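You operate a simulated robot arm through the tools that you are given. There is no shell and no other tool. Be economical: measure what you need, move in short steps, check, and stop when the job is done.

The job below is to be done with a simulated robot arm. You get a single attempt, and the scene is never put back.

Task
Put the yellow test card on the yellow sheet. Put three of the drip cups from the shelf under the test rig on the top of the kit table. Take the 44 MM purge pot from the shelf under the bench and leave it on the top of the bench. Put one of the rubber plugs from the green parts bin on top of the yellow kit box. Any order will do. Set down upright: drip cup, purge pot.
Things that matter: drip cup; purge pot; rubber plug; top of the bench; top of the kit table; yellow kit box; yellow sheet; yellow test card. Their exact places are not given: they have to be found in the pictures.

Only the result counts: the job must be done as asked and must still hold three seconds after the hand-in. Knocking over, shifting, dropping, spilling or breaking anything else fails it. Flat cloth is picked up by pressing the open fingertips on it (5 to 10 N) and closing them slowly along it; thin cloth reads only 2 to 8 mm in the jaws.

Robot
A 7-joint arm with a fingered hand on a trunk, on a base that drives. Base frame: it is fixed to the floor where the robot stands at the start and does not move with it; the origin is under the middle of the robot, x ahead of it, y to its left, z up; the surface under the hand at the start is at about z = 894. Readings come in mm, degrees, newtons and seconds.
Its first joint turns from -149.0 to 149.0 degrees. Places, roughly: drip cup (7x7x9 cm) [700, 1700, 400]; purge pot [500, -250, 500]; rubber plug (5x5x4 cm) [400, -3800, 1300]; top of the bench [700, 100, 900]; top of the kit table [600, -1400, 800]; yellow kit box [500, -2250, 250]; yellow sheet [500, -1500, 250]; yellow test card [750, 0, 1000]. Payload 3.5 kg.
The tool frame sits at the grasp point between the pads (the TCP): z along the fingers, y along the line on which they close. The tips reach 30 mm beyond it. The gripper opens to 104 mm. The gripper's body begins 35 mm behind the TCP. The gripper is a hand of 4 fingers: y runs from the thumb to the fingers, the wrist lies at [-15, -110, -186] in the tool frame, and closing takes about 1.5 s.
Orientation is that of the tool frame in the base frame, as [roll, pitch, yaw] about the fixed x, y, z axes, in that order (R = Rz(yaw) Ry(pitch) Rx(roll)). With the fingers straight down and the wrist toward the robot, the tool's x, y and z point along [0, 1, 0], [1, 0, 0] and [0, 0, -1] of the base frame.

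Tools
- The arm moves only by the tool nudge_tool. Its argument "increments" is a list of rows, each an object (a shift or turn left out is 0, a gripper value left out holds the last) with "slide": the shift along the tool's x, y, z in units of 400 mm (1.0 is 400 mm), a list of three; "delta_rot": the turn, a rotation vector about the tool's x, y, z in units of 180 degrees (1.0 is 180 degrees), a list of three; "claw": the opening, from 0 (shut) to 1 (fully open). In form: [{"slide": [tx, ty, tz], "delta_rot": [rx, ry, rz], "claw": claw}, ...]. A call has 1 to 8 rows; each row is the pose to reach, as a shift and turn from the pose commanded when the call began, along the tool's axes at that moment. A call with a number of a shift or a turn outside -1 to 1 is refused whole. Each row takes 0.2 s and may step no farther than 50 mm and 8.6 degrees from the row before; otherwise, or with a gripper value out of range, the whole call is refused. Where a pose cannot be reached the arm comes as near as it can. A force on the tool above 40 N (or 10 N above the force at the start of the call, whichever is more), or a blocked arm, ends the call early, and 0.2 s more pass. The fingers move at their own pace (about 45 mm/s each) and stop on an object; they squeeze with about 23 N. The grip force told is the motor's: it shows also when the fingers shut on nothing. Time passes only in rows, and 0.2 s behind the last, so rows that repeat a pose let the fingers close. It gives the time, the measured TCP pose, the force on the tool (base axes), the opening and the grip force at its end, in the units of the frame above (readings bear some noise), with the torque about the TCP (base axes, N m) and any sound that the robot's microphone picked up.
- Cameras (640 x 400 px; columns grow to the right, rows downward): "scene" is now at [20.9, 119.2, 1428.7]; the picture's right is [-0.60, -0.80, 0.00], its down [-0.55, 0.42, -0.72] and it looks along [0.58, -0.44, -0.69] (base axes); focal length 269 px, centre (320, 200). "wrist" rides on the gripper at [61, -92, -130] in the tool frame; the picture's right is [-0.81, 0.28, -0.52], its down [-0.53, -0.71, 0.46] and it looks along [-0.24, 0.64, 0.72] (tool axes); focal length 275 px, centre (320, 200).
- snapshot(camera): a new picture of that camera. It takes no simulated time.
- raise_lower(by): slides the trunk up (or, below 0, down) by that many mm; the arm and the scene camera ride with it, the base frame stays. It gives what a move gives, with no picture.
- roll_base(legs): drives the robot by 1 to 6 legs, each [ahead, left, turn to the left] in mm, mm and degrees, along the robot's own axes; the way and the turn of a leg run together, so that a leg with both is an arc; at most 1500 mm and 180 degrees a leg. The arm and the cameras ride along, it lands a little off, and it stops where it bumps. It gives what a move gives.
- set_grasp(shape): the hand has 4 fingers and takes this shape, open, in about a second: jaw (thumb against the fingers, like two jaws); tri (thumb and two fingers); tip (a fingertip pinch); poke (one finger out to press); point (the index stretched); flat (the hand flat); cup (the hand cupped); fist (a fist). The gripper value then closes the fingers along that shape, each until it touches; the sizes above hold for jaw. It gives what a move gives, with no picture.
- pan_tilt(pan, tilt): turns the head with the scene camera to pan (to the left, within 155 degrees either way) and tilt (down, from -29 to 69), counted from straight ahead of the robot. It gives what a move gives.
- measure_at(camera, pixels): for up to 12 pixels [column, row] of the newest picture of that camera ("zoom" is the newest enlarged one), the place [x, y, z] in the base frame of the surface seen there, good to about 3 mm. It takes no simulated time.
- zoom(camera, box): a new picture of the part [left, top, right, bottom] of that camera's present view, enlarged. It takes no simulated time.
- hand_in(): hands the job in; it is judged then, once.

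Keep the steps short. Do not move on a guess: measure, check each grasp and each placing, and mend mistakes. In all there are 124 turns and 114 pictures (those below and enlarged ones count). Leave the gripper open and the arm clear of the work at the hand-in unless told otherwise, and finish with a single line.

The tools are called after "Request:" by a JSON object that holds its "api" and its "payload". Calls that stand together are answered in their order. nudge_tool: Moves the arm, as the interface text tells. Its arguments: {"type":"object","properties":{"increments":{"type":"array","items":{"type":"object","properties":{"slide":{"type":"array","items":{"type":"number"}},"delta_rot":{"type":"array","items":{"type":"number"}},"claw":{"type":"number"}}}}},"required":["increments"]} The other tools are called the same way: raise_lower (by) slides the trunk up or down; set_grasp (shape) gives the hand a shape; roll_base (legs) drives the base; pan_tilt (pan, tilt) turns the head that bears the scene camera; snapshot (camera) takes a picture; measure_at (camera, pixels) gives the place of the surface under pixels of a picture; zoom (camera, box) takes an enlarged picture of a part of a camera's view; hand_in () hands the job in.

At the start:

```text
time: 0.0
eef_pos: [510.2, -207.5, 1134.7]
tcp_rot: [180.0, 0.0, 90.1]
wrist_force: [-0.1, -0.9, -0.5]
ft_torque: [0.01, 0.04, 0.0]
gripper_width: 103.7
gripper_force: 0.1
shape: jaw
trunk travel left (down, up): [-475.0, 235.0]
robot x, y, heading: [1.4, -0.4, -0.1]
head pan, tilt: [-37.1, 43.8]
```

scene: 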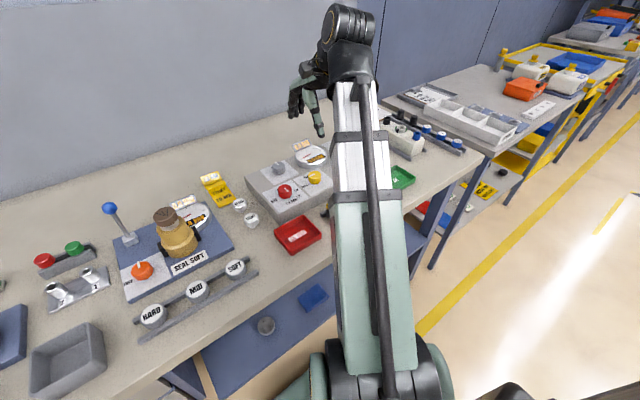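
wrist: 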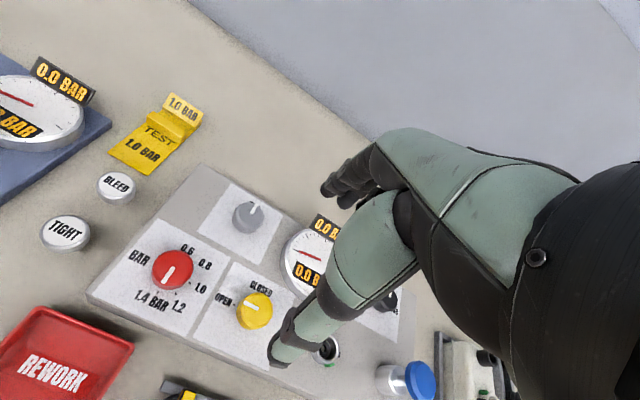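

I see the yellow test card at about (216,188) in the scene picture. First I measure it and look around.

Request:
{"api": "zoom", "payload": {"camera": "scene", "box": [180, 150, 280, 230]}}

Request:
{"api": "measure_at", "payload": {"camera": "wrist", "pixels": [[185, 103], [176, 118], [155, 140], [130, 155], [165, 97], [200, 120], [112, 150], [150, 175], [115, 185], [220, 100]]}}

Request:
{"api": "pan_tilt", "payload": {"pan": -75, "tilt": 30}}

Request:
{"api": "snapshot", "payload": {"camera": "scene"}}

```text
5.00 times, centred on (230, 190) of scene
```

zoom: 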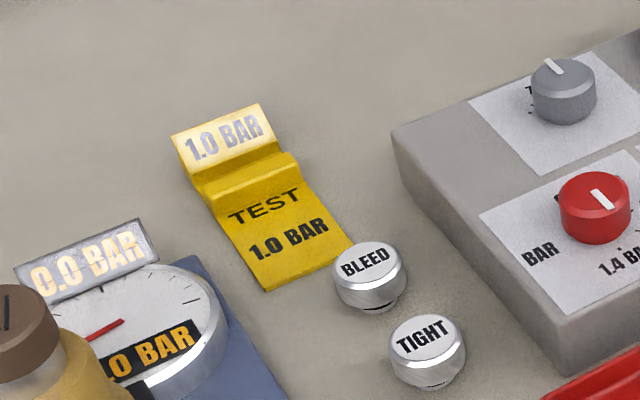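

```text
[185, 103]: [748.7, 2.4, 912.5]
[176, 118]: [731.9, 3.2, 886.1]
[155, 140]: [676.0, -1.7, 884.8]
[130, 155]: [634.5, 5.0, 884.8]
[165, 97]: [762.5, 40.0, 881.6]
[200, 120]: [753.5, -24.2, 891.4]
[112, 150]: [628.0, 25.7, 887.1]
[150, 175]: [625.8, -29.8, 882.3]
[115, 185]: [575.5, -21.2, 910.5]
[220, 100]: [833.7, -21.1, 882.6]
```

```text
time: 1.0
eef_pos: [510.0, -208.7, 1134.3]
tcp_rot: [-180.0, 0.0, 89.9]
wrist_force: [-0.4, 0.7, 0.0]
ft_torque: [-0.02, 0.0, 0.0]
gripper_width: 103.8
gripper_force: 0.1
shape: jaw
trunk travel left (down, up): [-475.0, 235.0]
robot x, y, heading: [-1.2, 2.1, -0.1]
head pan, tilt: [-75.0, 30.0]
```

```text
110 pictures are left
```

scene: 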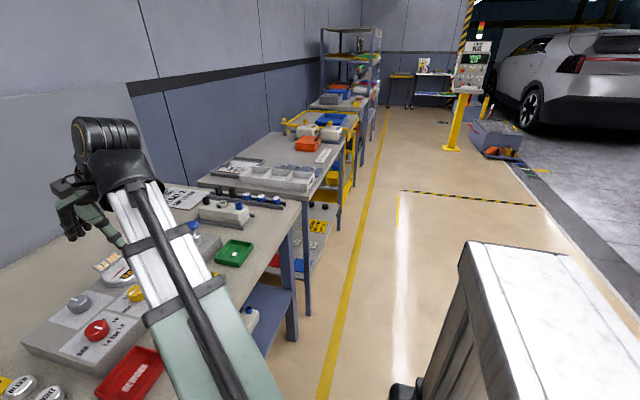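

The card has a raised rib and a tilted label. I turn the head back to it, measure finely, and look at the left side too.

Request:
{"api": "pan_tilt", "payload": {"pan": -10, "tilt": 45}}

Request:
{"api": "snapshot", "payload": {"camera": "scene"}}

Request:
{"api": "zoom", "payload": {"camera": "wrist", "box": [100, 80, 220, 180]}}

```text
time: 2.4
eef_pos: [510.8, -207.9, 1134.6]
tcp_rot: [-180.0, 0.0, 90.0]
wrist_force: [0.1, 0.1, 0.9]
ft_torque: [-0.03, 0.0, 0.01]
gripper_width: 103.5
gripper_force: 0.0
shape: jaw
trunk travel left (down, up): [-475.0, 235.0]
robot x, y, heading: [2.9, 0.1, -0.2]
head pan, tilt: [-10.0, 45.0]
```

```text
109 pictures are left
```

scene: 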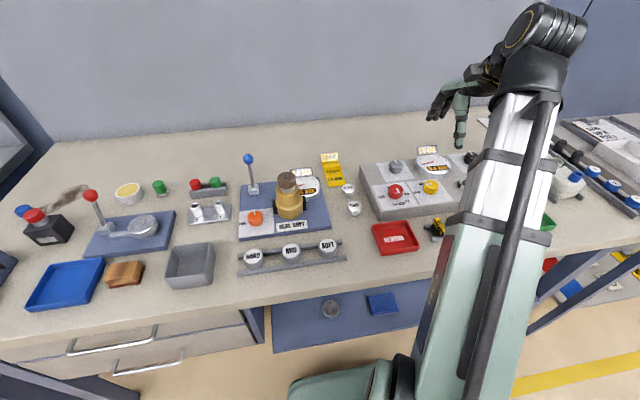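

```text
4.00 times, centred on (160, 130) of wrist
```

zoom: 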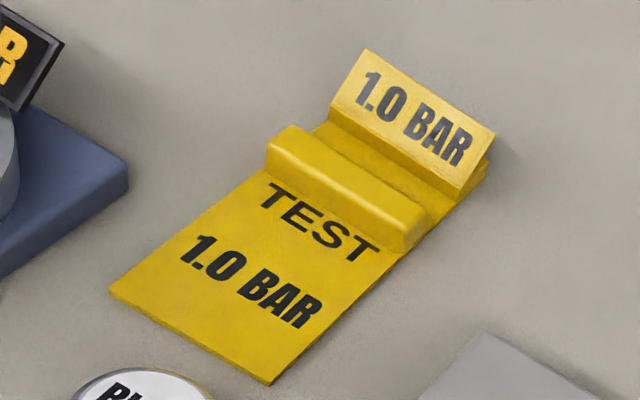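

Request:
{"api": "measure_at", "payload": {"camera": "zoom", "pixels": [[345, 185], [285, 135], [405, 225], [270, 165], [400, 245], [335, 205], [370, 165], [120, 290], [270, 375], [415, 115], [365, 55], [490, 135]]}}

Request:
{"api": "pan_tilt", "payload": {"pan": 100, "tilt": 30}}

Request:
{"api": "snapshot", "payload": {"camera": "scene"}}

```text
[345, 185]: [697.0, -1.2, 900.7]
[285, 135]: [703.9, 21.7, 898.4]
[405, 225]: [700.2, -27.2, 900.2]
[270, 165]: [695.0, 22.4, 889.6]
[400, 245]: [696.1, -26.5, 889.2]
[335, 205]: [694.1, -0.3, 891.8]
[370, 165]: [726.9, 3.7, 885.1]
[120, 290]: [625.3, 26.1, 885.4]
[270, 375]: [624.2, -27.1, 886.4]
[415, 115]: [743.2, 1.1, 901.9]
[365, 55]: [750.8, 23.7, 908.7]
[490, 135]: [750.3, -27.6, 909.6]
```

```text
time: 4.3
eef_pos: [509.5, -207.5, 1133.5]
tcp_rot: [-180.0, 0.0, 90.0]
wrist_force: [0.0, -0.5, -0.4]
ft_torque: [0.02, 0.0, 0.01]
gripper_width: 103.8
gripper_force: 0.1
shape: jaw
trunk travel left (down, up): [-475.0, 235.0]
robot x, y, heading: [0.1, -2.2, 0.1]
head pan, tilt: [100.0, 30.0]
```

```text
107 pictures are left
```

scene: 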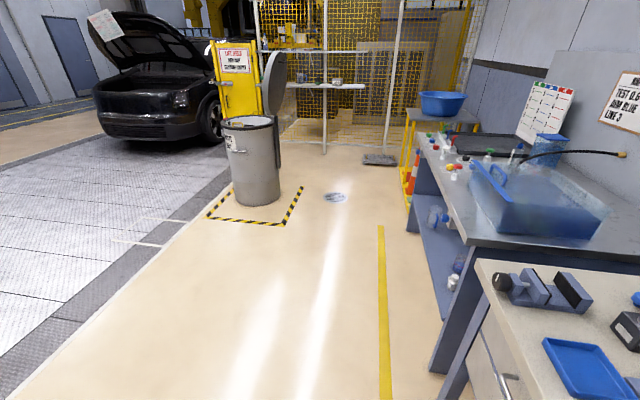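

The card's rib is at x≈702, y≈0, top z≈901, about 20 mm thick along x. I move above it with a narrow opening.

Request:
{"api": "nudge_tool", "payload": {"increments": [{"slide": [0.085, 0.08, 0], "claw": 0.42}, {"slide": [0.17, 0.16, 0]}, {"slide": [0.255, 0.24, 0]}, {"slide": [0.34, 0.32, 0]}, {"slide": [0.43, 0.4, 0]}, {"slide": [0.515, 0.481, 0]}, {"slide": [0.515, 0.481, 0.11]}, {"slide": [0.515, 0.481, 0.22]}]}}

Request:
{"api": "snapshot", "payload": {"camera": "wrist"}}

Request:
{"api": "pan_tilt", "payload": {"pan": -5, "tilt": 45}}

Request:
{"api": "snapshot", "payload": {"camera": "scene"}}

```text
time: 6.1
eef_pos: [702.4, -1.1, 1045.8]
tcp_rot: [180.0, -0.1, 90.1]
wrist_force: [-0.3, -0.7, -0.3]
ft_torque: [-0.03, 0.0, 0.01]
gripper_width: 44.2
gripper_force: 0.1
shape: jaw
trunk travel left (down, up): [-475.0, 235.0]
robot x, y, heading: [-0.6, 0.9, 0.1]
head pan, tilt: [100.0, 30.0]
```

```text
106 pictures are left
```

wrist: 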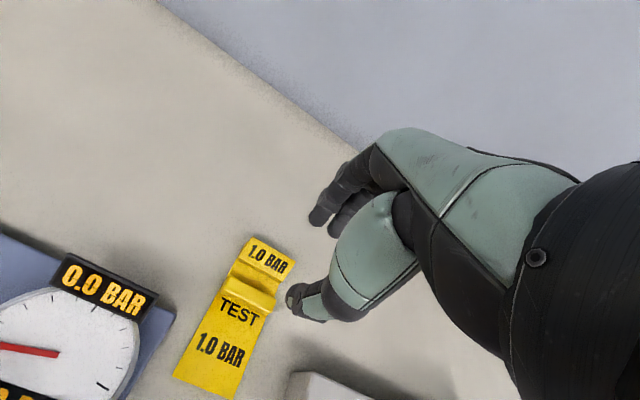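

```text
time: 7.9
eef_pos: [702.9, -1.4, 1045.8]
tcp_rot: [-180.0, 0.0, 90.0]
wrist_force: [0.1, -0.9, -0.1]
ft_torque: [0.01, 0.0, 0.02]
gripper_width: 44.0
gripper_force: 0.0
shape: jaw
trunk travel left (down, up): [-475.0, 235.0]
robot x, y, heading: [1.5, -1.5, 0.1]
head pan, tilt: [-5.0, 45.0]
```

```text
105 pictures are left
```

scene: 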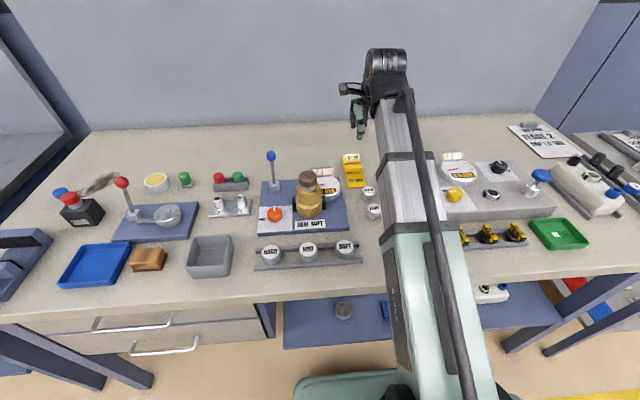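

Aligned above the card. Descend to 30 mm tips just above the plate, then close.

Request:
{"api": "nudge_tool", "payload": {"increments": [{"slide": [0, 0, 0.1], "claw": 0.42}, {"slide": [0, 0, 0.2]}, {"slide": [0, 0, 0.28]}, {"slide": [0, 0, 0.315]}]}}

Request:
{"api": "zoom", "payload": {"camera": "wrist", "box": [200, 180, 400, 305]}}

```text
time: 8.9
eef_pos: [702.9, -0.8, 920.9]
tcp_rot: [180.0, -0.1, 90.0]
wrist_force: [0.0, -0.1, 0.0]
ft_torque: [0.0, -0.02, -0.01]
gripper_width: 43.5
gripper_force: 0.1
shape: jaw
trunk travel left (down, up): [-475.0, 235.0]
robot x, y, heading: [2.4, 3.5, 0.1]
head pan, tilt: [-5.0, 45.0]
```

```text
3.20 times, centred on (300, 242) of wrist
```

zoom: 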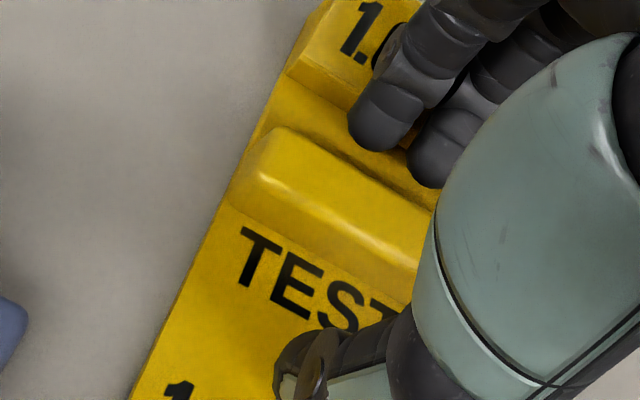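

Fingers sit between rib and tab, thumb in front. Close and lift slightly.

Request:
{"api": "nudge_tool", "payload": {"increments": [{"claw": 0}, {"claw": 0}, {"claw": 0}, {"claw": 0}, {"claw": 0}, {"slide": [0, 0, -0.05]}, {"slide": [0, 0, -0.15]}, {"slide": [0, 0, -0.25]}]}}

Request:
{"api": "snapshot", "payload": {"camera": "wrist"}}

```text
time: 10.7
eef_pos: [702.4, -2.1, 1021.6]
tcp_rot: [180.0, -0.1, 90.0]
wrist_force: [-0.5, -0.5, -1.0]
ft_torque: [0.02, -0.04, -0.03]
gripper_width: 10.5
gripper_force: 22.9
shape: jaw
trunk travel left (down, up): [-475.0, 235.0]
robot x, y, heading: [0.5, 1.5, -0.1]
head pan, tilt: [-5.0, 45.0]
```

```text
103 pictures are left
```

wrist: 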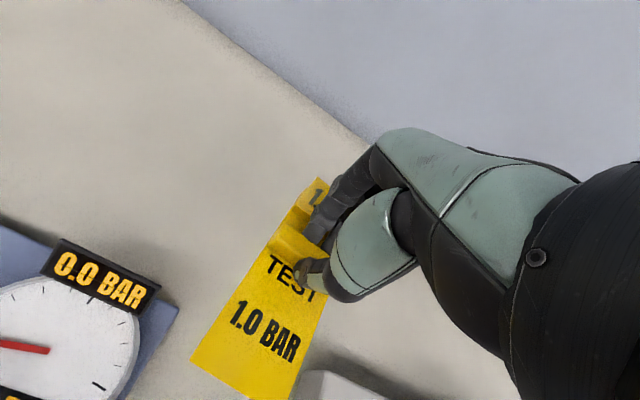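

Card is held. Before driving, I look to the right/rear to check for obstacles.

Request:
{"api": "pan_tilt", "payload": {"pan": -100, "tilt": 45}}

Request:
{"api": "snapshot", "payload": {"camera": "scene"}}

Request:
{"api": "measure_at", "payload": {"camera": "scene", "pixels": [[320, 100], [320, 200], [400, 250], [250, 250], [500, 200], [150, 200], [100, 100], [300, 350]]}}

```text
time: 12.4
eef_pos: [703.5, -1.8, 1021.2]
tcp_rot: [180.0, 0.0, 90.0]
wrist_force: [-0.1, 0.5, 0.5]
ft_torque: [0.01, 0.02, -0.01]
gripper_width: 10.2
gripper_force: 22.8
shape: jaw
trunk travel left (down, up): [-475.0, 235.0]
robot x, y, heading: [1.9, 0.6, -0.1]
head pan, tilt: [-100.0, 45.0]
```

```text
102 pictures are left
```

scene: 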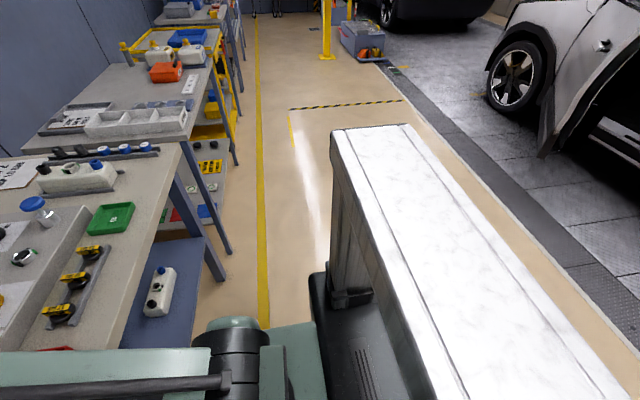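

```text
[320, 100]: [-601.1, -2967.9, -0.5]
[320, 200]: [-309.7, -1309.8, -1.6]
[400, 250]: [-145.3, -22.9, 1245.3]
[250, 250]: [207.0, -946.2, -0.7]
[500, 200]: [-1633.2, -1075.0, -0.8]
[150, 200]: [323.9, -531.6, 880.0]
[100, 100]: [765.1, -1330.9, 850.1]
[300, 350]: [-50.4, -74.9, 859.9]
```

That white part is the robot's own column. I raise the card, back off 400 mm and drive right to the kit table.

Request:
{"api": "nudge_tool", "payload": {"increments": [{"slide": [0, 0, -0.1]}, {"slide": [0, 0, -0.2]}, {"slide": [0, -0.1, -0.2]}, {"slide": [0, -0.2, -0.2]}, {"slide": [0, -0.3, -0.2]}]}}

Request:
{"api": "roll_base", "payload": {"legs": [[-450, 0, 0], [0, -1500, 0]]}}

Request:
{"api": "pan_tilt", "payload": {"pan": 5, "tilt": 35}}

Request:
{"api": "snapshot", "payload": {"camera": "scene"}}

```text
time: 13.6
eef_pos: [583.7, -2.1, 1099.7]
tcp_rot: [179.9, 0.0, 90.0]
wrist_force: [-0.5, 0.0, 0.6]
ft_torque: [0.01, 0.05, 0.0]
gripper_width: 10.7
gripper_force: 22.8
shape: jaw
trunk travel left (down, up): [-475.0, 235.0]
robot x, y, heading: [-3.7, 2.7, 0.0]
head pan, tilt: [-100.0, 45.0]
```

```text
time: 23.3
eef_pos: [123.2, -1501.9, 1099.5]
tcp_rot: [180.0, -0.1, 89.2]
wrist_force: [-0.5, -0.5, 0.7]
ft_torque: [0.01, 0.01, 0.02]
gripper_width: 10.2
gripper_force: 22.7
shape: jaw
trunk travel left (down, up): [-475.0, 235.0]
robot x, y, heading: [-458.7, -1491.9, -0.6]
head pan, tilt: [-100.0, 45.0]
```

```text
time: 25.1
eef_pos: [123.9, -1502.4, 1099.1]
tcp_rot: [-180.0, 0.0, 89.2]
wrist_force: [0.5, -0.9, -0.1]
ft_torque: [0.0, -0.02, -0.02]
gripper_width: 10.2
gripper_force: 22.9
shape: jaw
trunk travel left (down, up): [-475.0, 235.0]
robot x, y, heading: [-461.0, -1492.9, -0.8]
head pan, tilt: [5.0, 35.0]
```

```text
101 pictures are left
```

scene: 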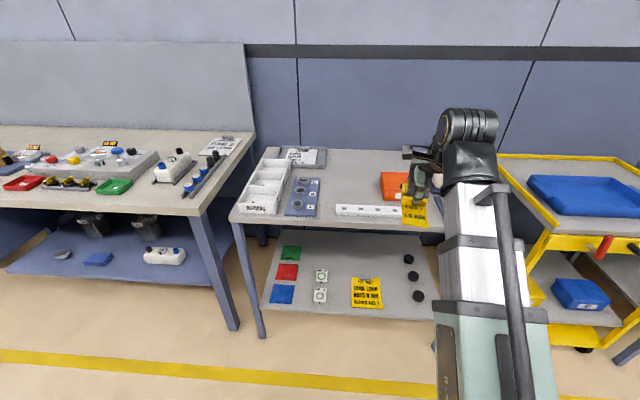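

The yellow sheet is on the lower shelf at (366,293). Measure it and surroundings.

Request:
{"api": "zoom", "payload": {"camera": "scene", "box": [260, 220, 440, 332]}}

Request:
{"api": "measure_at", "payload": {"camera": "scene", "pixels": [[353, 280], [380, 281], [382, 306], [352, 305], [366, 293], [365, 279], [300, 224], [430, 228], [345, 315], [320, 295], [415, 297], [410, 258]]}}

```text
3.56 times, centred on (350, 276) of scene
```

zoom: 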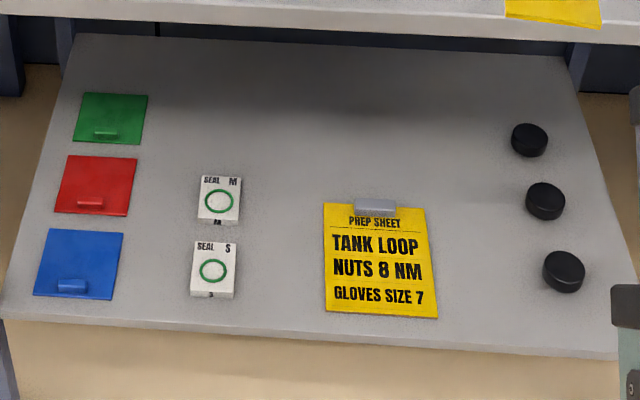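

```text
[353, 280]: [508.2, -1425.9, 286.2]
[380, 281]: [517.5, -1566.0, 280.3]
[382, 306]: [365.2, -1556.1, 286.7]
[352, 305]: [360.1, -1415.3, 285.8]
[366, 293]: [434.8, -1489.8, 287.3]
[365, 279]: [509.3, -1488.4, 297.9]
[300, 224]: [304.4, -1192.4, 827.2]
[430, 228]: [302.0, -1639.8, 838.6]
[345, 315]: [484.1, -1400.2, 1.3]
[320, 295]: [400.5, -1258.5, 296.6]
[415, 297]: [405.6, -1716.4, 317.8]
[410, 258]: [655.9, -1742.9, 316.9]
```

I measure the arm's own shape now, to know whether it fits under the table top.

Request:
{"api": "measure_at", "payload": {"camera": "scene", "pixels": [[468, 122], [475, 165], [470, 195], [475, 230], [470, 280], [490, 330], [455, 380], [500, 195], [520, 320], [425, 175], [540, 310], [475, 113]]}}

Request:
{"api": "pan_tilt", "payload": {"pan": -20, "tilt": 65}}

Request:
{"api": "snapshot", "payload": {"camera": "scene"}}

```text
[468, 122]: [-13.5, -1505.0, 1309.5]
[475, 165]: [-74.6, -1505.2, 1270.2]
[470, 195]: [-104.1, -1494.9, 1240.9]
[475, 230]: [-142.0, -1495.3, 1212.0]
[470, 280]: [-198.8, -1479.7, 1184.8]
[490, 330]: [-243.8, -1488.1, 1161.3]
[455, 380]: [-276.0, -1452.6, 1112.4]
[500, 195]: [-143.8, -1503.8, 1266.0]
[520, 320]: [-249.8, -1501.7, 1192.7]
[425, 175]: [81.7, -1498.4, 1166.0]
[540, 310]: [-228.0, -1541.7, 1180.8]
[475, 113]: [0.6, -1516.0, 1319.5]
```

```text
time: 26.1
eef_pos: [123.3, -1501.9, 1099.5]
tcp_rot: [180.0, 0.1, 89.2]
wrist_force: [-0.1, -0.2, -0.1]
ft_torque: [0.0, -0.02, 0.04]
gripper_width: 10.5
gripper_force: 22.8
shape: jaw
trunk travel left (down, up): [-475.0, 235.0]
robot x, y, heading: [-463.0, -1489.9, -1.0]
head pan, tilt: [-20.0, 65.0]
```

```text
99 pictures are left
```

scene: 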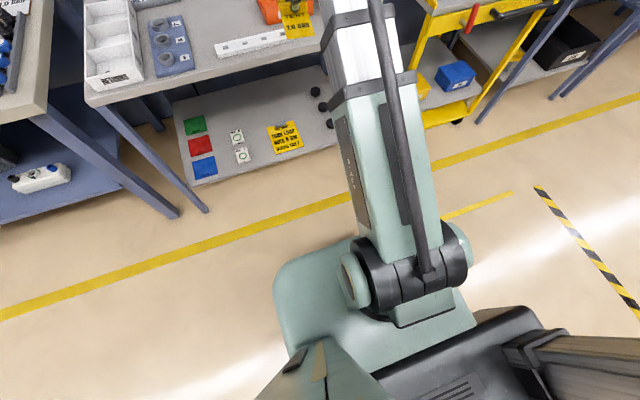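

The arm nowhere rises above the wrist (about 220 above the TCP), so it fits under the table. I lower the trunk fully, lower the hand, and close in.

Request:
{"api": "raise_lower", "payload": {"by": -475}}

Request:
{"api": "nudge_tool", "payload": {"increments": [{"slide": [0, 0, 0.1]}, {"slide": [0, 0, 0.2]}, {"slide": [0, 0, 0.3]}, {"slide": [0, 0, 0.4]}, {"slide": [0, 0, 0.45]}]}}

Request:
{"api": "roll_base", "payload": {"legs": [[200, 10, 1]]}}

Request:
{"api": "pan_tilt", "payload": {"pan": 5, "tilt": 40}}

Request:
{"api": "snapshot", "payload": {"camera": "scene"}}

Request:
{"api": "snapshot", "payload": {"camera": "wrist"}}

```text
refused: -475 is not a number from -400 to 400
```

```text
time: 27.3
eef_pos: [123.1, -1502.9, 918.1]
tcp_rot: [180.0, 0.0, 89.2]
wrist_force: [0.1, 0.3, -0.2]
ft_torque: [-0.02, 0.03, 0.0]
gripper_width: 10.6
gripper_force: 23.4
shape: jaw
trunk travel left (down, up): [-475.0, 235.0]
robot x, y, heading: [-464.7, -1491.5, -0.9]
head pan, tilt: [-20.0, 65.0]
```

```text
time: 28.9
eef_pos: [323.9, -1482.7, 920.2]
tcp_rot: [179.9, 0.0, 90.2]
wrist_force: [0.2, 0.3, 0.3]
ft_torque: [0.0, -0.02, -0.01]
gripper_width: 10.3
gripper_force: 22.8
shape: jaw
trunk travel left (down, up): [-475.0, 235.0]
robot x, y, heading: [-256.2, -1481.5, 0.1]
head pan, tilt: [-20.0, 65.0]
```

```text
time: 29.8
eef_pos: [323.8, -1482.9, 920.6]
tcp_rot: [-180.0, -0.1, 90.2]
wrist_force: [0.2, 0.4, -0.7]
ft_torque: [0.0, -0.03, -0.01]
gripper_width: 10.2
gripper_force: 23.1
shape: jaw
trunk travel left (down, up): [-475.0, 235.0]
robot x, y, heading: [-259.5, -1484.3, -0.2]
head pan, tilt: [5.0, 40.0]
```

```text
98 pictures are left
```

scene: 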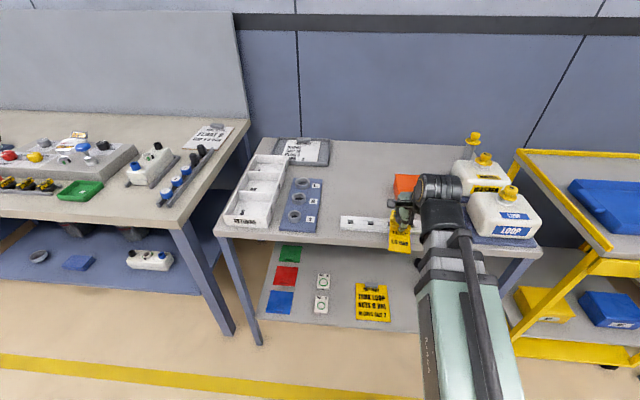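

```text
97 pictures are left
```

wrist: 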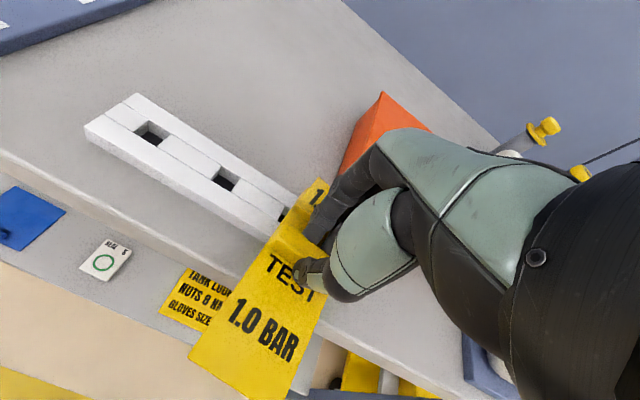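

The trunk call was refused (limit 400), nothing was touched. Back off 220 mm, then lower in two goes.

Request:
{"api": "roll_base", "payload": {"legs": [[-220, 0, 0]]}}

Request:
{"api": "raise_lower", "payload": {"by": -375}}

Request:
{"api": "raise_lower", "payload": {"by": -100}}

Request:
{"api": "snapshot", "payload": {"camera": "scene"}}

```text
time: 31.5
eef_pos: [104.2, -1482.7, 919.2]
tcp_rot: [179.9, -0.1, 90.3]
wrist_force: [0.2, 0.3, -0.9]
ft_torque: [0.01, -0.03, -0.01]
gripper_width: 10.4
gripper_force: 22.7
shape: jaw
trunk travel left (down, up): [-475.0, 235.0]
robot x, y, heading: [-481.6, -1484.2, 0.4]
head pan, tilt: [5.0, 40.0]
```

```text
time: 35.1
eef_pos: [105.0, -1482.2, 544.5]
tcp_rot: [-180.0, 0.1, 90.3]
wrist_force: [-0.2, 0.5, -1.2]
ft_torque: [-0.01, -0.05, -0.01]
gripper_width: 10.7
gripper_force: 23.0
shape: jaw
trunk travel left (down, up): [-100.0, 610.0]
robot x, y, heading: [-479.5, -1482.0, 0.3]
head pan, tilt: [5.0, 40.0]
```

```text
time: 36.4
eef_pos: [104.2, -1482.7, 444.3]
tcp_rot: [-180.0, 0.0, 90.3]
wrist_force: [-0.1, 0.2, 0.7]
ft_torque: [0.01, -0.05, -0.01]
gripper_width: 10.4
gripper_force: 22.7
shape: jaw
trunk travel left (down, up): [0.0, 710.0]
robot x, y, heading: [-478.5, -1484.3, 0.0]
head pan, tilt: [5.0, 40.0]
```

```text
96 pictures are left
```

scene: 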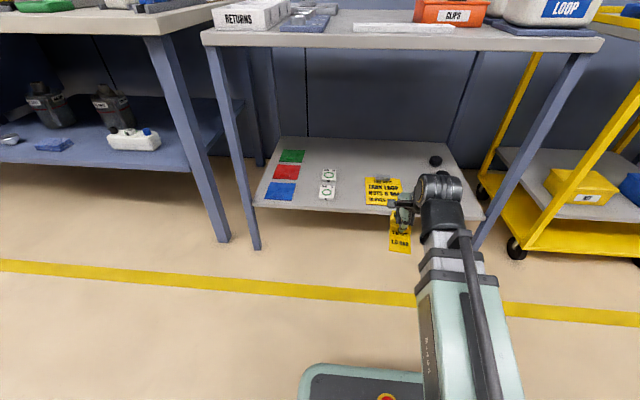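

Request:
{"api": "roll_base", "payload": {"legs": [[200, 0, 0]]}}

Request:
{"api": "zoom", "payload": {"camera": "scene", "box": [300, 160, 500, 285]}}

```text
time: 38.0
eef_pos: [303.3, -1482.5, 445.1]
tcp_rot: [-180.0, 0.1, 90.2]
wrist_force: [-1.1, -0.1, -1.1]
ft_torque: [0.02, -0.02, 0.01]
gripper_width: 10.3
gripper_force: 23.2
shape: jaw
trunk travel left (down, up): [0.0, 710.0]
robot x, y, heading: [-279.7, -1480.2, 0.4]
head pan, tilt: [5.0, 40.0]
```

```text
3.20 times, centred on (400, 222) of scene
```

zoom: 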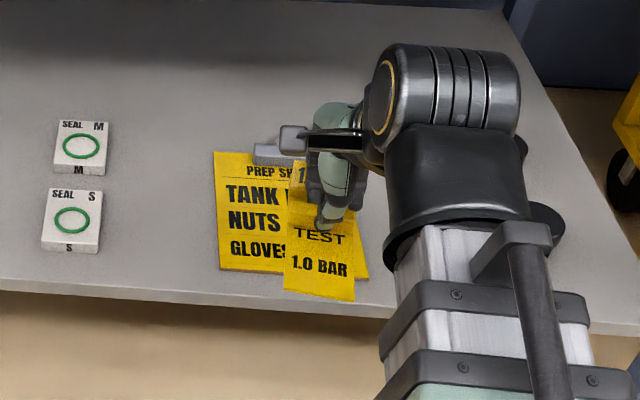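

Request:
{"api": "measure_at", "payload": {"camera": "zoom", "pixels": [[218, 158], [222, 265], [365, 275], [255, 155], [290, 155], [250, 215], [290, 290], [350, 297], [270, 147], [100, 310], [300, 315], [450, 60]]}}

```text
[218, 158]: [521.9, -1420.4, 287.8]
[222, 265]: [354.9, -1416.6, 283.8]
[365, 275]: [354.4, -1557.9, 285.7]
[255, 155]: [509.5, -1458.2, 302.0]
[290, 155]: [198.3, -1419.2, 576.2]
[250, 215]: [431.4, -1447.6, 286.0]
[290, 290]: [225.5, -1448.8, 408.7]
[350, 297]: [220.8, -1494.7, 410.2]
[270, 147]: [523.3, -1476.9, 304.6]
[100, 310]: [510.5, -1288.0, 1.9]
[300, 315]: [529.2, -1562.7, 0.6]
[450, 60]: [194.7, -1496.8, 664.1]
```

Sheet spans x 355–522, y −1417…−1562. I move the card over it and descend to about 10 mm above.

Request:
{"api": "nudge_tool", "payload": {"increments": [{"slide": [-0.005, 0.11, 0]}, {"slide": [-0.01, 0.22, 0]}, {"slide": [-0.014, 0.345, 0]}, {"slide": [-0.014, 0.345, 0.08]}, {"slide": [-0.014, 0.345, 0.16]}, {"slide": [-0.014, 0.345, 0.24]}, {"slide": [-0.014, 0.345, 0.275]}]}}

Request:
{"api": "snapshot", "payload": {"camera": "wrist"}}

Request:
{"api": "snapshot", "payload": {"camera": "scene"}}

```text
time: 39.6
eef_pos: [443.8, -1486.9, 334.1]
tcp_rot: [180.0, 0.1, 90.2]
wrist_force: [0.3, 0.8, -0.4]
ft_torque: [-0.04, -0.01, -0.02]
gripper_width: 10.5
gripper_force: 22.3
shape: jaw
trunk travel left (down, up): [0.0, 710.0]
robot x, y, heading: [-277.3, -1484.2, 0.5]
head pan, tilt: [5.0, 40.0]
```

```text
94 pictures are left
```

wrist: 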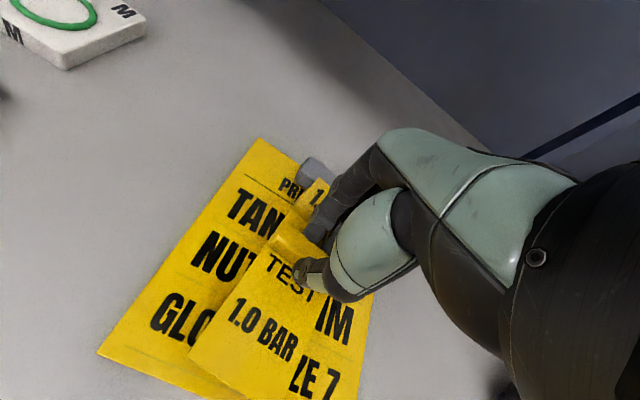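

```text
93 pictures are left
```

scene: 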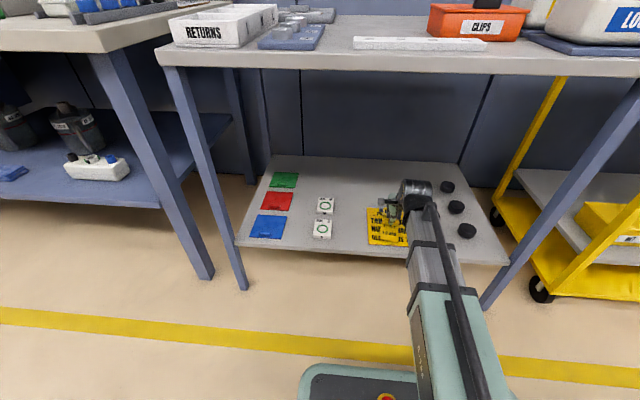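

Lower the last millimetres to contact, checking force.

Request:
{"api": "nudge_tool", "payload": {"increments": [{"slide": [0, 0, 0.01]}, {"slide": [0, 0, 0.0175]}, {"slide": [0, 0, 0.0225]}]}}

```text
time: 40.4
eef_pos: [441.3, -1486.8, 325.7]
tcp_rot: [180.0, 0.0, 90.2]
wrist_force: [0.4, -0.1, 3.4]
ft_torque: [-0.04, -0.06, 0.05]
gripper_width: 10.7
gripper_force: 22.4
shape: jaw
trunk travel left (down, up): [0.0, 710.0]
robot x, y, heading: [-278.9, -1483.6, 0.1]
head pan, tilt: [5.0, 40.0]
```

Contact (3.4 N). Open to 0.42 and rise, then withdraw.

Request:
{"api": "nudge_tool", "payload": {"increments": [{"claw": 0.42}, {"claw": 0.42}, {"claw": 0.42}, {"claw": 0.42}, {"slide": [0, 0, -0.05]}, {"slide": [0, 0, -0.15]}, {"slide": [0, 0, -0.25]}, {"slide": [0, -0.1, -0.28]}]}}

Request:
{"api": "zoom", "payload": {"camera": "wrist", "box": [140, 100, 460, 300]}}

```text
time: 42.2
eef_pos: [402.4, -1486.6, 438.8]
tcp_rot: [-180.0, 0.0, 90.3]
wrist_force: [0.4, -0.2, 1.0]
ft_torque: [0.01, -0.02, -0.01]
gripper_width: 42.9
gripper_force: 0.0
shape: jaw
trunk travel left (down, up): [0.0, 710.0]
robot x, y, heading: [-280.2, -1488.6, 0.3]
head pan, tilt: [5.0, 40.0]
```

```text
2.00 times, centred on (300, 200) of wrist
```

zoom: 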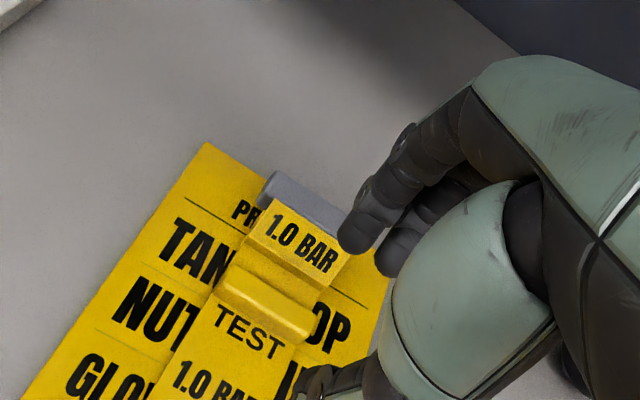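

Card lies on the sheet. Back off, raise the trunk and drive right toward the shelf rack with the green bin.

Request:
{"api": "roll_base", "payload": {"legs": [[-300, 0, 0]]}}

Request:
{"api": "raise_lower", "payload": {"by": 400}}

Request:
{"api": "roll_base", "payload": {"legs": [[0, -1150, 0], [0, -1000, 0]]}}

Request:
{"api": "pan_tilt", "payload": {"pan": 0, "tilt": 15}}

Request:
{"api": "snapshot", "payload": {"camera": "scene"}}

```text
time: 44.2
eef_pos: [103.3, -1488.8, 438.1]
tcp_rot: [180.0, 0.1, 90.2]
wrist_force: [0.9, 1.1, 0.3]
ft_torque: [-0.03, 0.0, 0.02]
gripper_width: 43.3
gripper_force: 0.1
shape: jaw
trunk travel left (down, up): [0.0, 710.0]
robot x, y, heading: [-579.0, -1487.1, 0.2]
head pan, tilt: [5.0, 40.0]
```

```text
time: 48.1
eef_pos: [103.3, -1489.2, 838.5]
tcp_rot: [-179.9, 0.1, 90.1]
wrist_force: [-0.2, -0.3, -0.1]
ft_torque: [0.02, -0.02, 0.0]
gripper_width: 43.3
gripper_force: 0.1
shape: jaw
trunk travel left (down, up): [-400.0, 310.0]
robot x, y, heading: [-577.1, -1484.2, 0.0]
head pan, tilt: [5.0, 40.0]
```

```text
time: 58.7
eef_pos: [100.3, -3645.7, 838.9]
tcp_rot: [-179.9, -0.1, 89.7]
wrist_force: [0.2, -0.6, 0.4]
ft_torque: [-0.01, 0.0, -0.01]
gripper_width: 43.5
gripper_force: 0.1
shape: jaw
trunk travel left (down, up): [-400.0, 310.0]
robot x, y, heading: [-582.4, -3635.0, -0.1]
head pan, tilt: [5.0, 40.0]
```

```text
time: 59.6
eef_pos: [99.6, -3646.5, 838.2]
tcp_rot: [-180.0, 0.0, 89.7]
wrist_force: [0.3, 0.4, 0.3]
ft_torque: [-0.01, -0.01, -0.03]
gripper_width: 43.7
gripper_force: 0.0
shape: jaw
trunk travel left (down, up): [-400.0, 310.0]
robot x, y, heading: [-582.2, -3634.9, -0.4]
head pan, tilt: [0.0, 15.0]
```

```text
91 pictures are left
```

scene: 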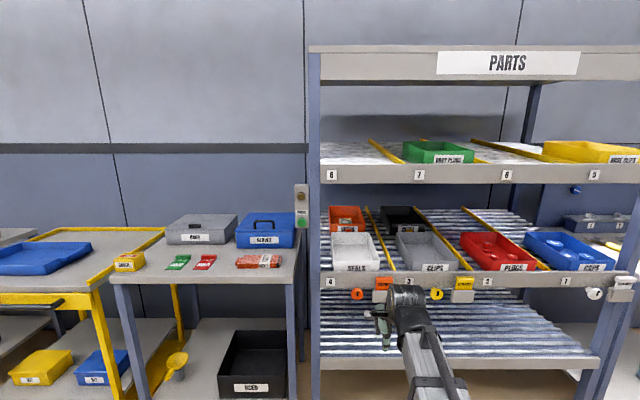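

Request:
{"api": "zoom", "payload": {"camera": "scene", "box": [320, 120, 500, 232]}}

Request:
{"api": "measure_at", "payload": {"camera": "zoom", "pixels": [[300, 90], [325, 140], [525, 105], [530, 155], [420, 95], [400, 185], [100, 190], [440, 115]]}}

Request:
{"api": "zoom", "payload": {"camera": "scene", "box": [0, 240, 180, 400]}}

```text
3.56 times, centred on (410, 176) of scene
```

zoom: 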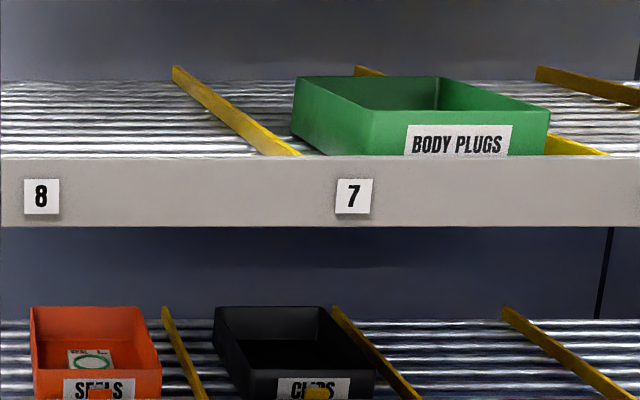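

```text
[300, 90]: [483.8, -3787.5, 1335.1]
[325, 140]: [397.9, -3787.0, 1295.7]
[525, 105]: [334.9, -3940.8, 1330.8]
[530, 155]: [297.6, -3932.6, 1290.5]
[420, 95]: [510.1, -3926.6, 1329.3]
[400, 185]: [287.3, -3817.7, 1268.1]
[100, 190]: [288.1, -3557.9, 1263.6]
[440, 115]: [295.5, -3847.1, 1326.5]
```

```text
2.50 times, centred on (90, 320) of scene
```

zoom: 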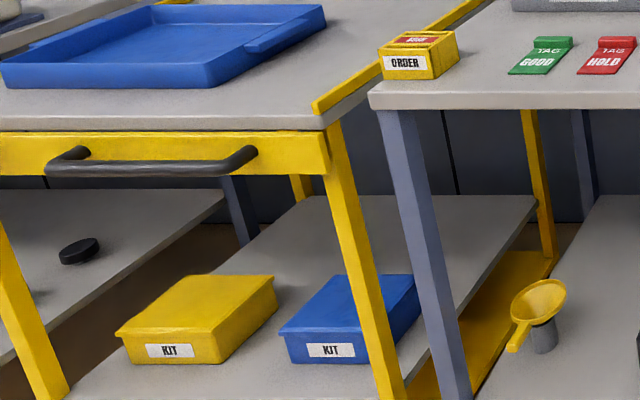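

The green "BODY PLUGS" bin is on the upper shelf. Raise the trunk to see into it.

Request:
{"api": "raise_lower", "payload": {"by": 310}}

Request:
{"api": "pan_tilt", "payload": {"pan": -5, "tilt": 20}}

Request:
{"api": "snapshot", "payload": {"camera": "scene"}}

```text
time: 62.7
eef_pos: [99.2, -3646.6, 1147.9]
tcp_rot: [179.9, 0.0, 89.7]
wrist_force: [-0.5, 0.2, -0.3]
ft_torque: [0.03, 0.02, -0.01]
gripper_width: 43.3
gripper_force: 0.0
shape: jaw
trunk travel left (down, up): [-710.0, 0.0]
robot x, y, heading: [-588.4, -3633.4, -0.4]
head pan, tilt: [0.0, 15.0]
```

```text
time: 63.4
eef_pos: [99.4, -3645.5, 1148.7]
tcp_rot: [179.9, 0.0, 89.7]
wrist_force: [0.2, 0.3, -0.1]
ft_torque: [-0.01, 0.0, -0.02]
gripper_width: 43.9
gripper_force: 0.0
shape: jaw
trunk travel left (down, up): [-710.0, 0.0]
robot x, y, heading: [-585.8, -3639.3, -0.3]
head pan, tilt: [-5.0, 20.0]
```

```text
88 pictures are left
```

scene: 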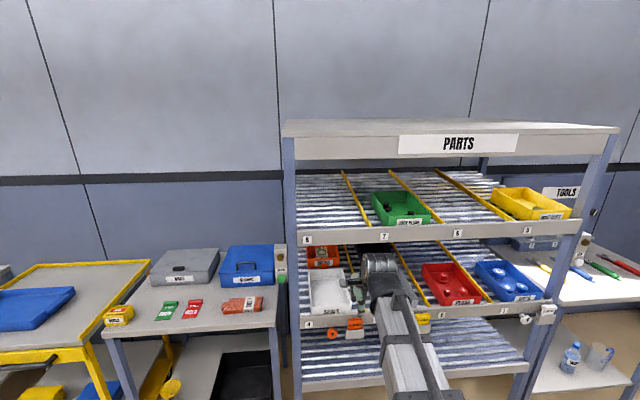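

Request:
{"api": "zoom", "payload": {"camera": "scene", "box": [350, 170, 450, 240]}}

Request:
{"api": "measure_at", "payload": {"camera": "scene", "pixels": [[420, 155], [500, 152], [350, 160], [420, 125], [371, 194], [401, 222], [431, 214], [415, 194], [345, 200], [345, 235]]}}

```text
5.71 times, centred on (400, 205) of scene
```

zoom: 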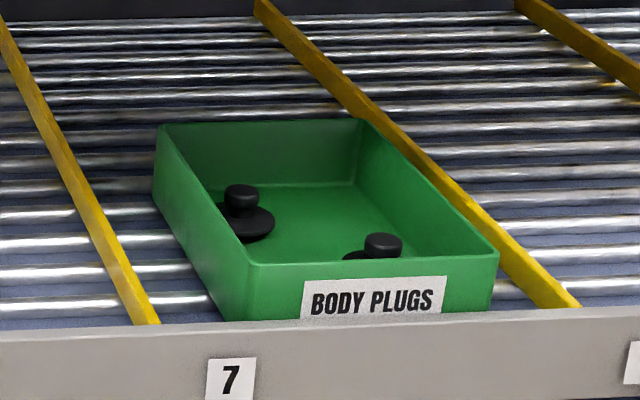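

```text
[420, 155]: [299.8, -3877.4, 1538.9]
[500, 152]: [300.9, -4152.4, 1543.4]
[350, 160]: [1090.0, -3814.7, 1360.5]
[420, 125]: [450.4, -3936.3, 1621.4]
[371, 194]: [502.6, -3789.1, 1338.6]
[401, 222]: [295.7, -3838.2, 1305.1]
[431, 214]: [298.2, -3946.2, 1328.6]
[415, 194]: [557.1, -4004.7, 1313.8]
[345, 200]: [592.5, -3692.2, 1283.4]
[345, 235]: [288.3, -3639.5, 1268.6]
```

Two plugs with knobs in the bin. The front one is best under the upper shelf (underside ≈1535).

Request:
{"api": "measure_at", "payload": {"camera": "zoom", "pixels": [[383, 238], [383, 250], [355, 255], [368, 240], [398, 240], [240, 188], [240, 200], [260, 222], [300, 240], [300, 262]]}}

Request:
{"api": "roll_base", "payload": {"legs": [[0, -240, 0]]}}

Request:
{"api": "nudge_tool", "payload": {"increments": [{"slide": [0, 0, -0.1], "claw": 0.45}, {"slide": [0, 0, -0.2]}, {"slide": [0, 0, -0.3]}, {"slide": [0, 0, -0.4]}, {"slide": [0, 0, -0.5]}, {"slide": [0, 0, -0.6]}]}}

Request:
{"api": "snapshot", "payload": {"camera": "wrist"}}

Request:
{"api": "snapshot", "payload": {"camera": "scene"}}

```text
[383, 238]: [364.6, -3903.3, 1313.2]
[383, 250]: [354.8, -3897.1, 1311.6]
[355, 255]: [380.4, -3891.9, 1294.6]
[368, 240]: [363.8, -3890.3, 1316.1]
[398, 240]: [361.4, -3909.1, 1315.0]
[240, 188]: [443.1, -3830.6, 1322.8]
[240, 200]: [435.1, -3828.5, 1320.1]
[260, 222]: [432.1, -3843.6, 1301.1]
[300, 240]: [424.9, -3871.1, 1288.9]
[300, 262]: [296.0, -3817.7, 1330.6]
```

```text
time: 65.1
eef_pos: [98.1, -3885.1, 1147.7]
tcp_rot: [180.0, -0.1, 89.7]
wrist_force: [0.7, -0.1, 0.2]
ft_torque: [0.08, 0.01, 0.0]
gripper_width: 43.6
gripper_force: 0.1
shape: jaw
trunk travel left (down, up): [-710.0, 0.0]
robot x, y, heading: [-587.1, -3873.3, -0.2]
head pan, tilt: [-5.0, 20.0]
```

```text
time: 66.5
eef_pos: [98.3, -3885.6, 1387.7]
tcp_rot: [-179.9, 0.0, 89.7]
wrist_force: [0.3, -0.1, 0.8]
ft_torque: [-0.01, 0.0, 0.01]
gripper_width: 46.3
gripper_force: 0.0
shape: jaw
trunk travel left (down, up): [-710.0, 0.0]
robot x, y, heading: [-581.1, -3874.3, -0.2]
head pan, tilt: [-5.0, 20.0]
```

```text
86 pictures are left
```

wrist: 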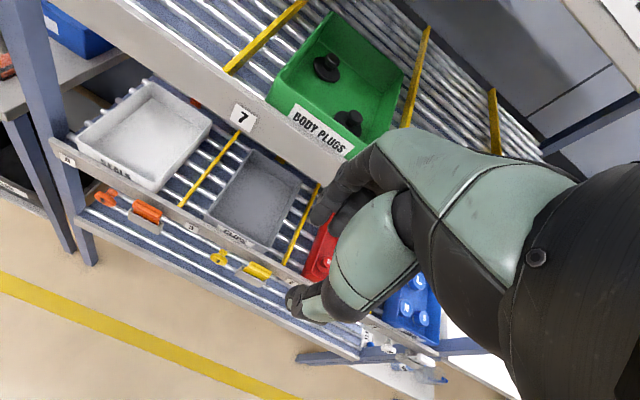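

```text
85 pictures are left
```

scene: 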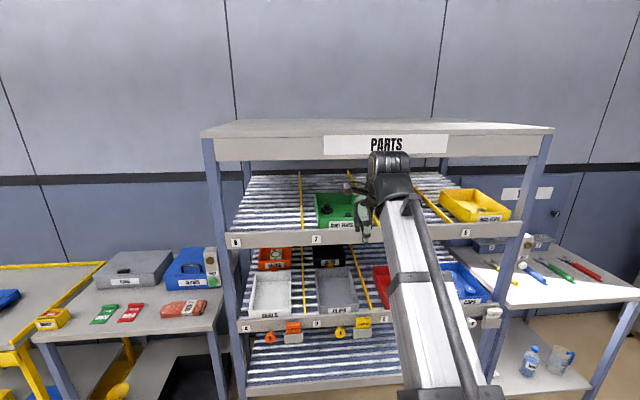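

Request:
{"api": "zoom", "payload": {"camera": "wrist", "box": [260, 20, 420, 160]}}

```text
2.86 times, centred on (340, 90) of wrist
```

zoom: 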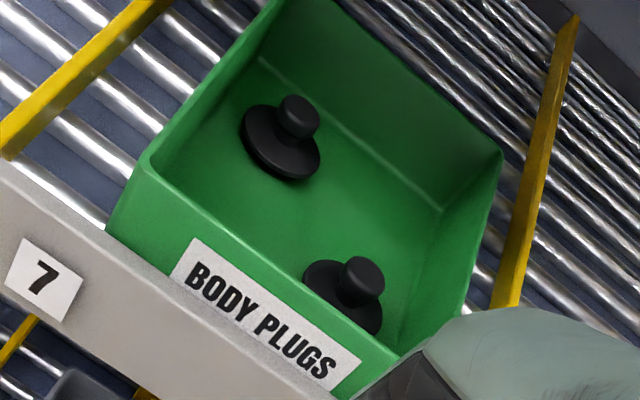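

Request:
{"api": "measure_at", "payload": {"camera": "zoom", "pixels": [[362, 270], [348, 280], [378, 280], [360, 290], [320, 275], [375, 320], [300, 105], [290, 120], [270, 145], [410, 330], [300, 300], [150, 170]]}}

```text
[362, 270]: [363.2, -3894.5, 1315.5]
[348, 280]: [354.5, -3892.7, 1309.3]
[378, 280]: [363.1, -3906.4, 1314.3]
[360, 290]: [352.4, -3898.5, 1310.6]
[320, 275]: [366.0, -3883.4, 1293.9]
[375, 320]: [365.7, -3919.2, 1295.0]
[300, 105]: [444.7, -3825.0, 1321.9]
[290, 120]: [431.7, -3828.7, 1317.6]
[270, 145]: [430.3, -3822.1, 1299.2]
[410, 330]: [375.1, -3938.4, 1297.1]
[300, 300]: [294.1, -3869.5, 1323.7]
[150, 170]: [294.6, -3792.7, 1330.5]
```

I check where the fingertips are relative to the TCP.

Request:
{"api": "zoom", "payload": {"camera": "wrist", "box": [270, 140, 430, 330]}}

Request:
{"api": "measure_at", "payload": {"camera": "wrist", "pixels": [[318, 215], [335, 200], [352, 195], [340, 225], [300, 295], [312, 308], [292, 300], [365, 175], [450, 170], [400, 140], [540, 230]]}}

```text
2.11 times, centred on (350, 235) of wrist
```

zoom: 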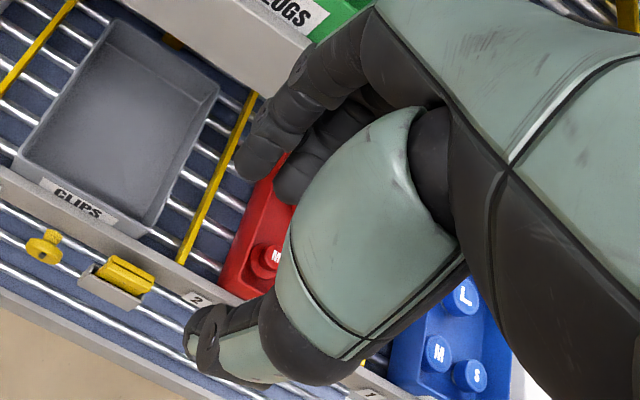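

```text
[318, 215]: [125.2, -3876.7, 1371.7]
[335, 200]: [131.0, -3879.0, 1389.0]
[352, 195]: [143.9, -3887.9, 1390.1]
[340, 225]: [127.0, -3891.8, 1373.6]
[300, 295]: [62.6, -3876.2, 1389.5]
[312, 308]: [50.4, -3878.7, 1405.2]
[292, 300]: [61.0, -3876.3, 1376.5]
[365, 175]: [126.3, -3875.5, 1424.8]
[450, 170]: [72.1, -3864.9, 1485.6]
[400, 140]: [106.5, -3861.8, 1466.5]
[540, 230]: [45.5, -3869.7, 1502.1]
```

The fingers spread toward −y, so I yaw the hand 20° and tilt it 15° to stay clear of the bin wall and the upper shelf. First turn, here in free space.

Request:
{"api": "nudge_tool", "payload": {"increments": [{"delta_rot": [0, 0, -0.04]}, {"delta_rot": [0, 0, -0.08]}, {"delta_rot": [0, 0, -0.11]}]}}

Request:
{"api": "nudge_tool", "payload": {"increments": [{"delta_rot": [-0.042, 0, 0]}, {"delta_rot": [-0.083, 0, 0]}]}}

Request:
{"api": "roll_base", "payload": {"legs": [[140, 0, 0]]}}

```text
time: 67.3
eef_pos: [99.4, -3883.6, 1387.3]
tcp_rot: [-180.0, 0.1, 109.6]
wrist_force: [0.4, 0.5, -0.1]
ft_torque: [-0.03, 0.0, 0.0]
gripper_width: 46.4
gripper_force: 0.1
shape: jaw
trunk travel left (down, up): [-710.0, 0.0]
robot x, y, heading: [-586.7, -3871.3, -0.2]
head pan, tilt: [-5.0, 20.0]
```

```text
time: 67.9
eef_pos: [98.4, -3884.7, 1389.5]
tcp_rot: [164.9, 0.0, 109.5]
wrist_force: [-0.2, -0.6, -0.3]
ft_torque: [0.0, -0.02, 0.0]
gripper_width: 46.6
gripper_force: 0.1
shape: jaw
trunk travel left (down, up): [-710.0, 0.0]
robot x, y, heading: [-580.9, -3871.5, -0.2]
head pan, tilt: [-5.0, 20.0]
```

```text
time: 69.3
eef_pos: [240.0, -3885.6, 1388.2]
tcp_rot: [165.2, 0.0, 109.6]
wrist_force: [0.9, -0.2, 0.2]
ft_torque: [0.0, 0.05, 0.0]
gripper_width: 46.5
gripper_force: 0.1
shape: jaw
trunk travel left (down, up): [-710.0, 0.0]
robot x, y, heading: [-443.9, -3869.7, -0.4]
head pan, tilt: [-5.0, 20.0]
```

Tilt and yaw are right. Now move in above the front plug (knob at 362,−3898), staying above the rim.

Request:
{"api": "nudge_tool", "payload": {"increments": [{"slide": [-0.0425, 0.079, 0.03]}, {"slide": [-0.085, 0.158, 0.06]}, {"slide": [-0.1275, 0.237, 0.089]}]}}

Request:
{"api": "zoom", "payload": {"camera": "wrist", "box": [200, 100, 520, 300]}}

Request:
{"api": "pan_tilt", "payload": {"pan": 0, "tilt": 20}}

Request:
{"api": "snapshot", "payload": {"camera": "scene"}}

```text
time: 70.1
eef_pos: [351.3, -3900.8, 1379.1]
tcp_rot: [165.1, 0.0, 109.4]
wrist_force: [-0.7, 0.1, 0.0]
ft_torque: [-0.01, 0.0, -0.06]
gripper_width: 46.5
gripper_force: 0.2
shape: jaw
trunk travel left (down, up): [-710.0, 0.0]
robot x, y, heading: [-446.2, -3874.2, -0.4]
head pan, tilt: [-5.0, 20.0]
```

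```text
2.00 times, centred on (360, 200) of wrist
```

zoom: 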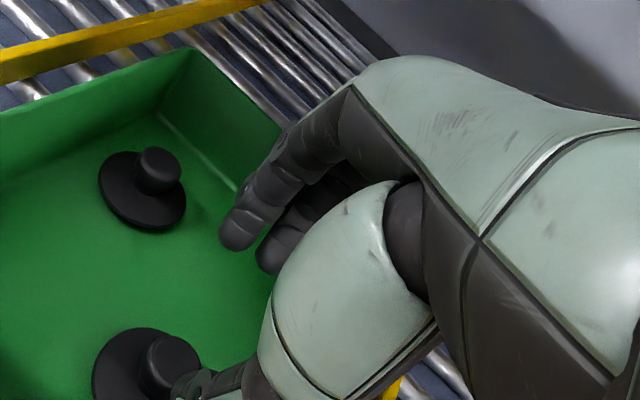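

```text
time: 70.7
eef_pos: [350.5, -3900.6, 1378.6]
tcp_rot: [165.1, 0.0, 109.4]
wrist_force: [1.2, 0.3, -1.3]
ft_torque: [-0.02, -0.01, -0.01]
gripper_width: 46.7
gripper_force: 0.1
shape: jaw
trunk travel left (down, up): [-710.0, 0.0]
robot x, y, heading: [-442.6, -3873.8, -0.4]
head pan, tilt: [0.0, 20.0]
```

```text
81 pictures are left
```

scene: 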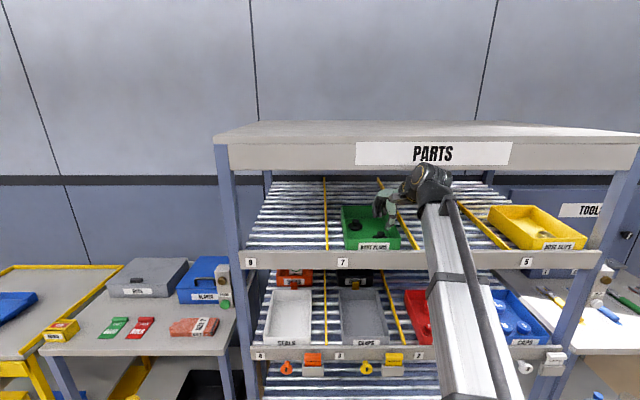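

Request:
{"api": "measure_at", "payload": {"camera": "zoom", "pixels": [[170, 355], [155, 370], [190, 350], [115, 370], [160, 165], [145, 175], [235, 235], [270, 255], [210, 380], [180, 385]]}}

```text
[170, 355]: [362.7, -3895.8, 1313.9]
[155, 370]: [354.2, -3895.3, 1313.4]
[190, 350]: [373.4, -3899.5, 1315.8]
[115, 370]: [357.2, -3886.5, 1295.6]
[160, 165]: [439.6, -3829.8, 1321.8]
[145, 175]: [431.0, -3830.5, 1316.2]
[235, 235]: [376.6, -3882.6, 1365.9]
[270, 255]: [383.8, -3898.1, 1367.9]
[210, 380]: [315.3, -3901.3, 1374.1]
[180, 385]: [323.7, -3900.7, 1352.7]
```

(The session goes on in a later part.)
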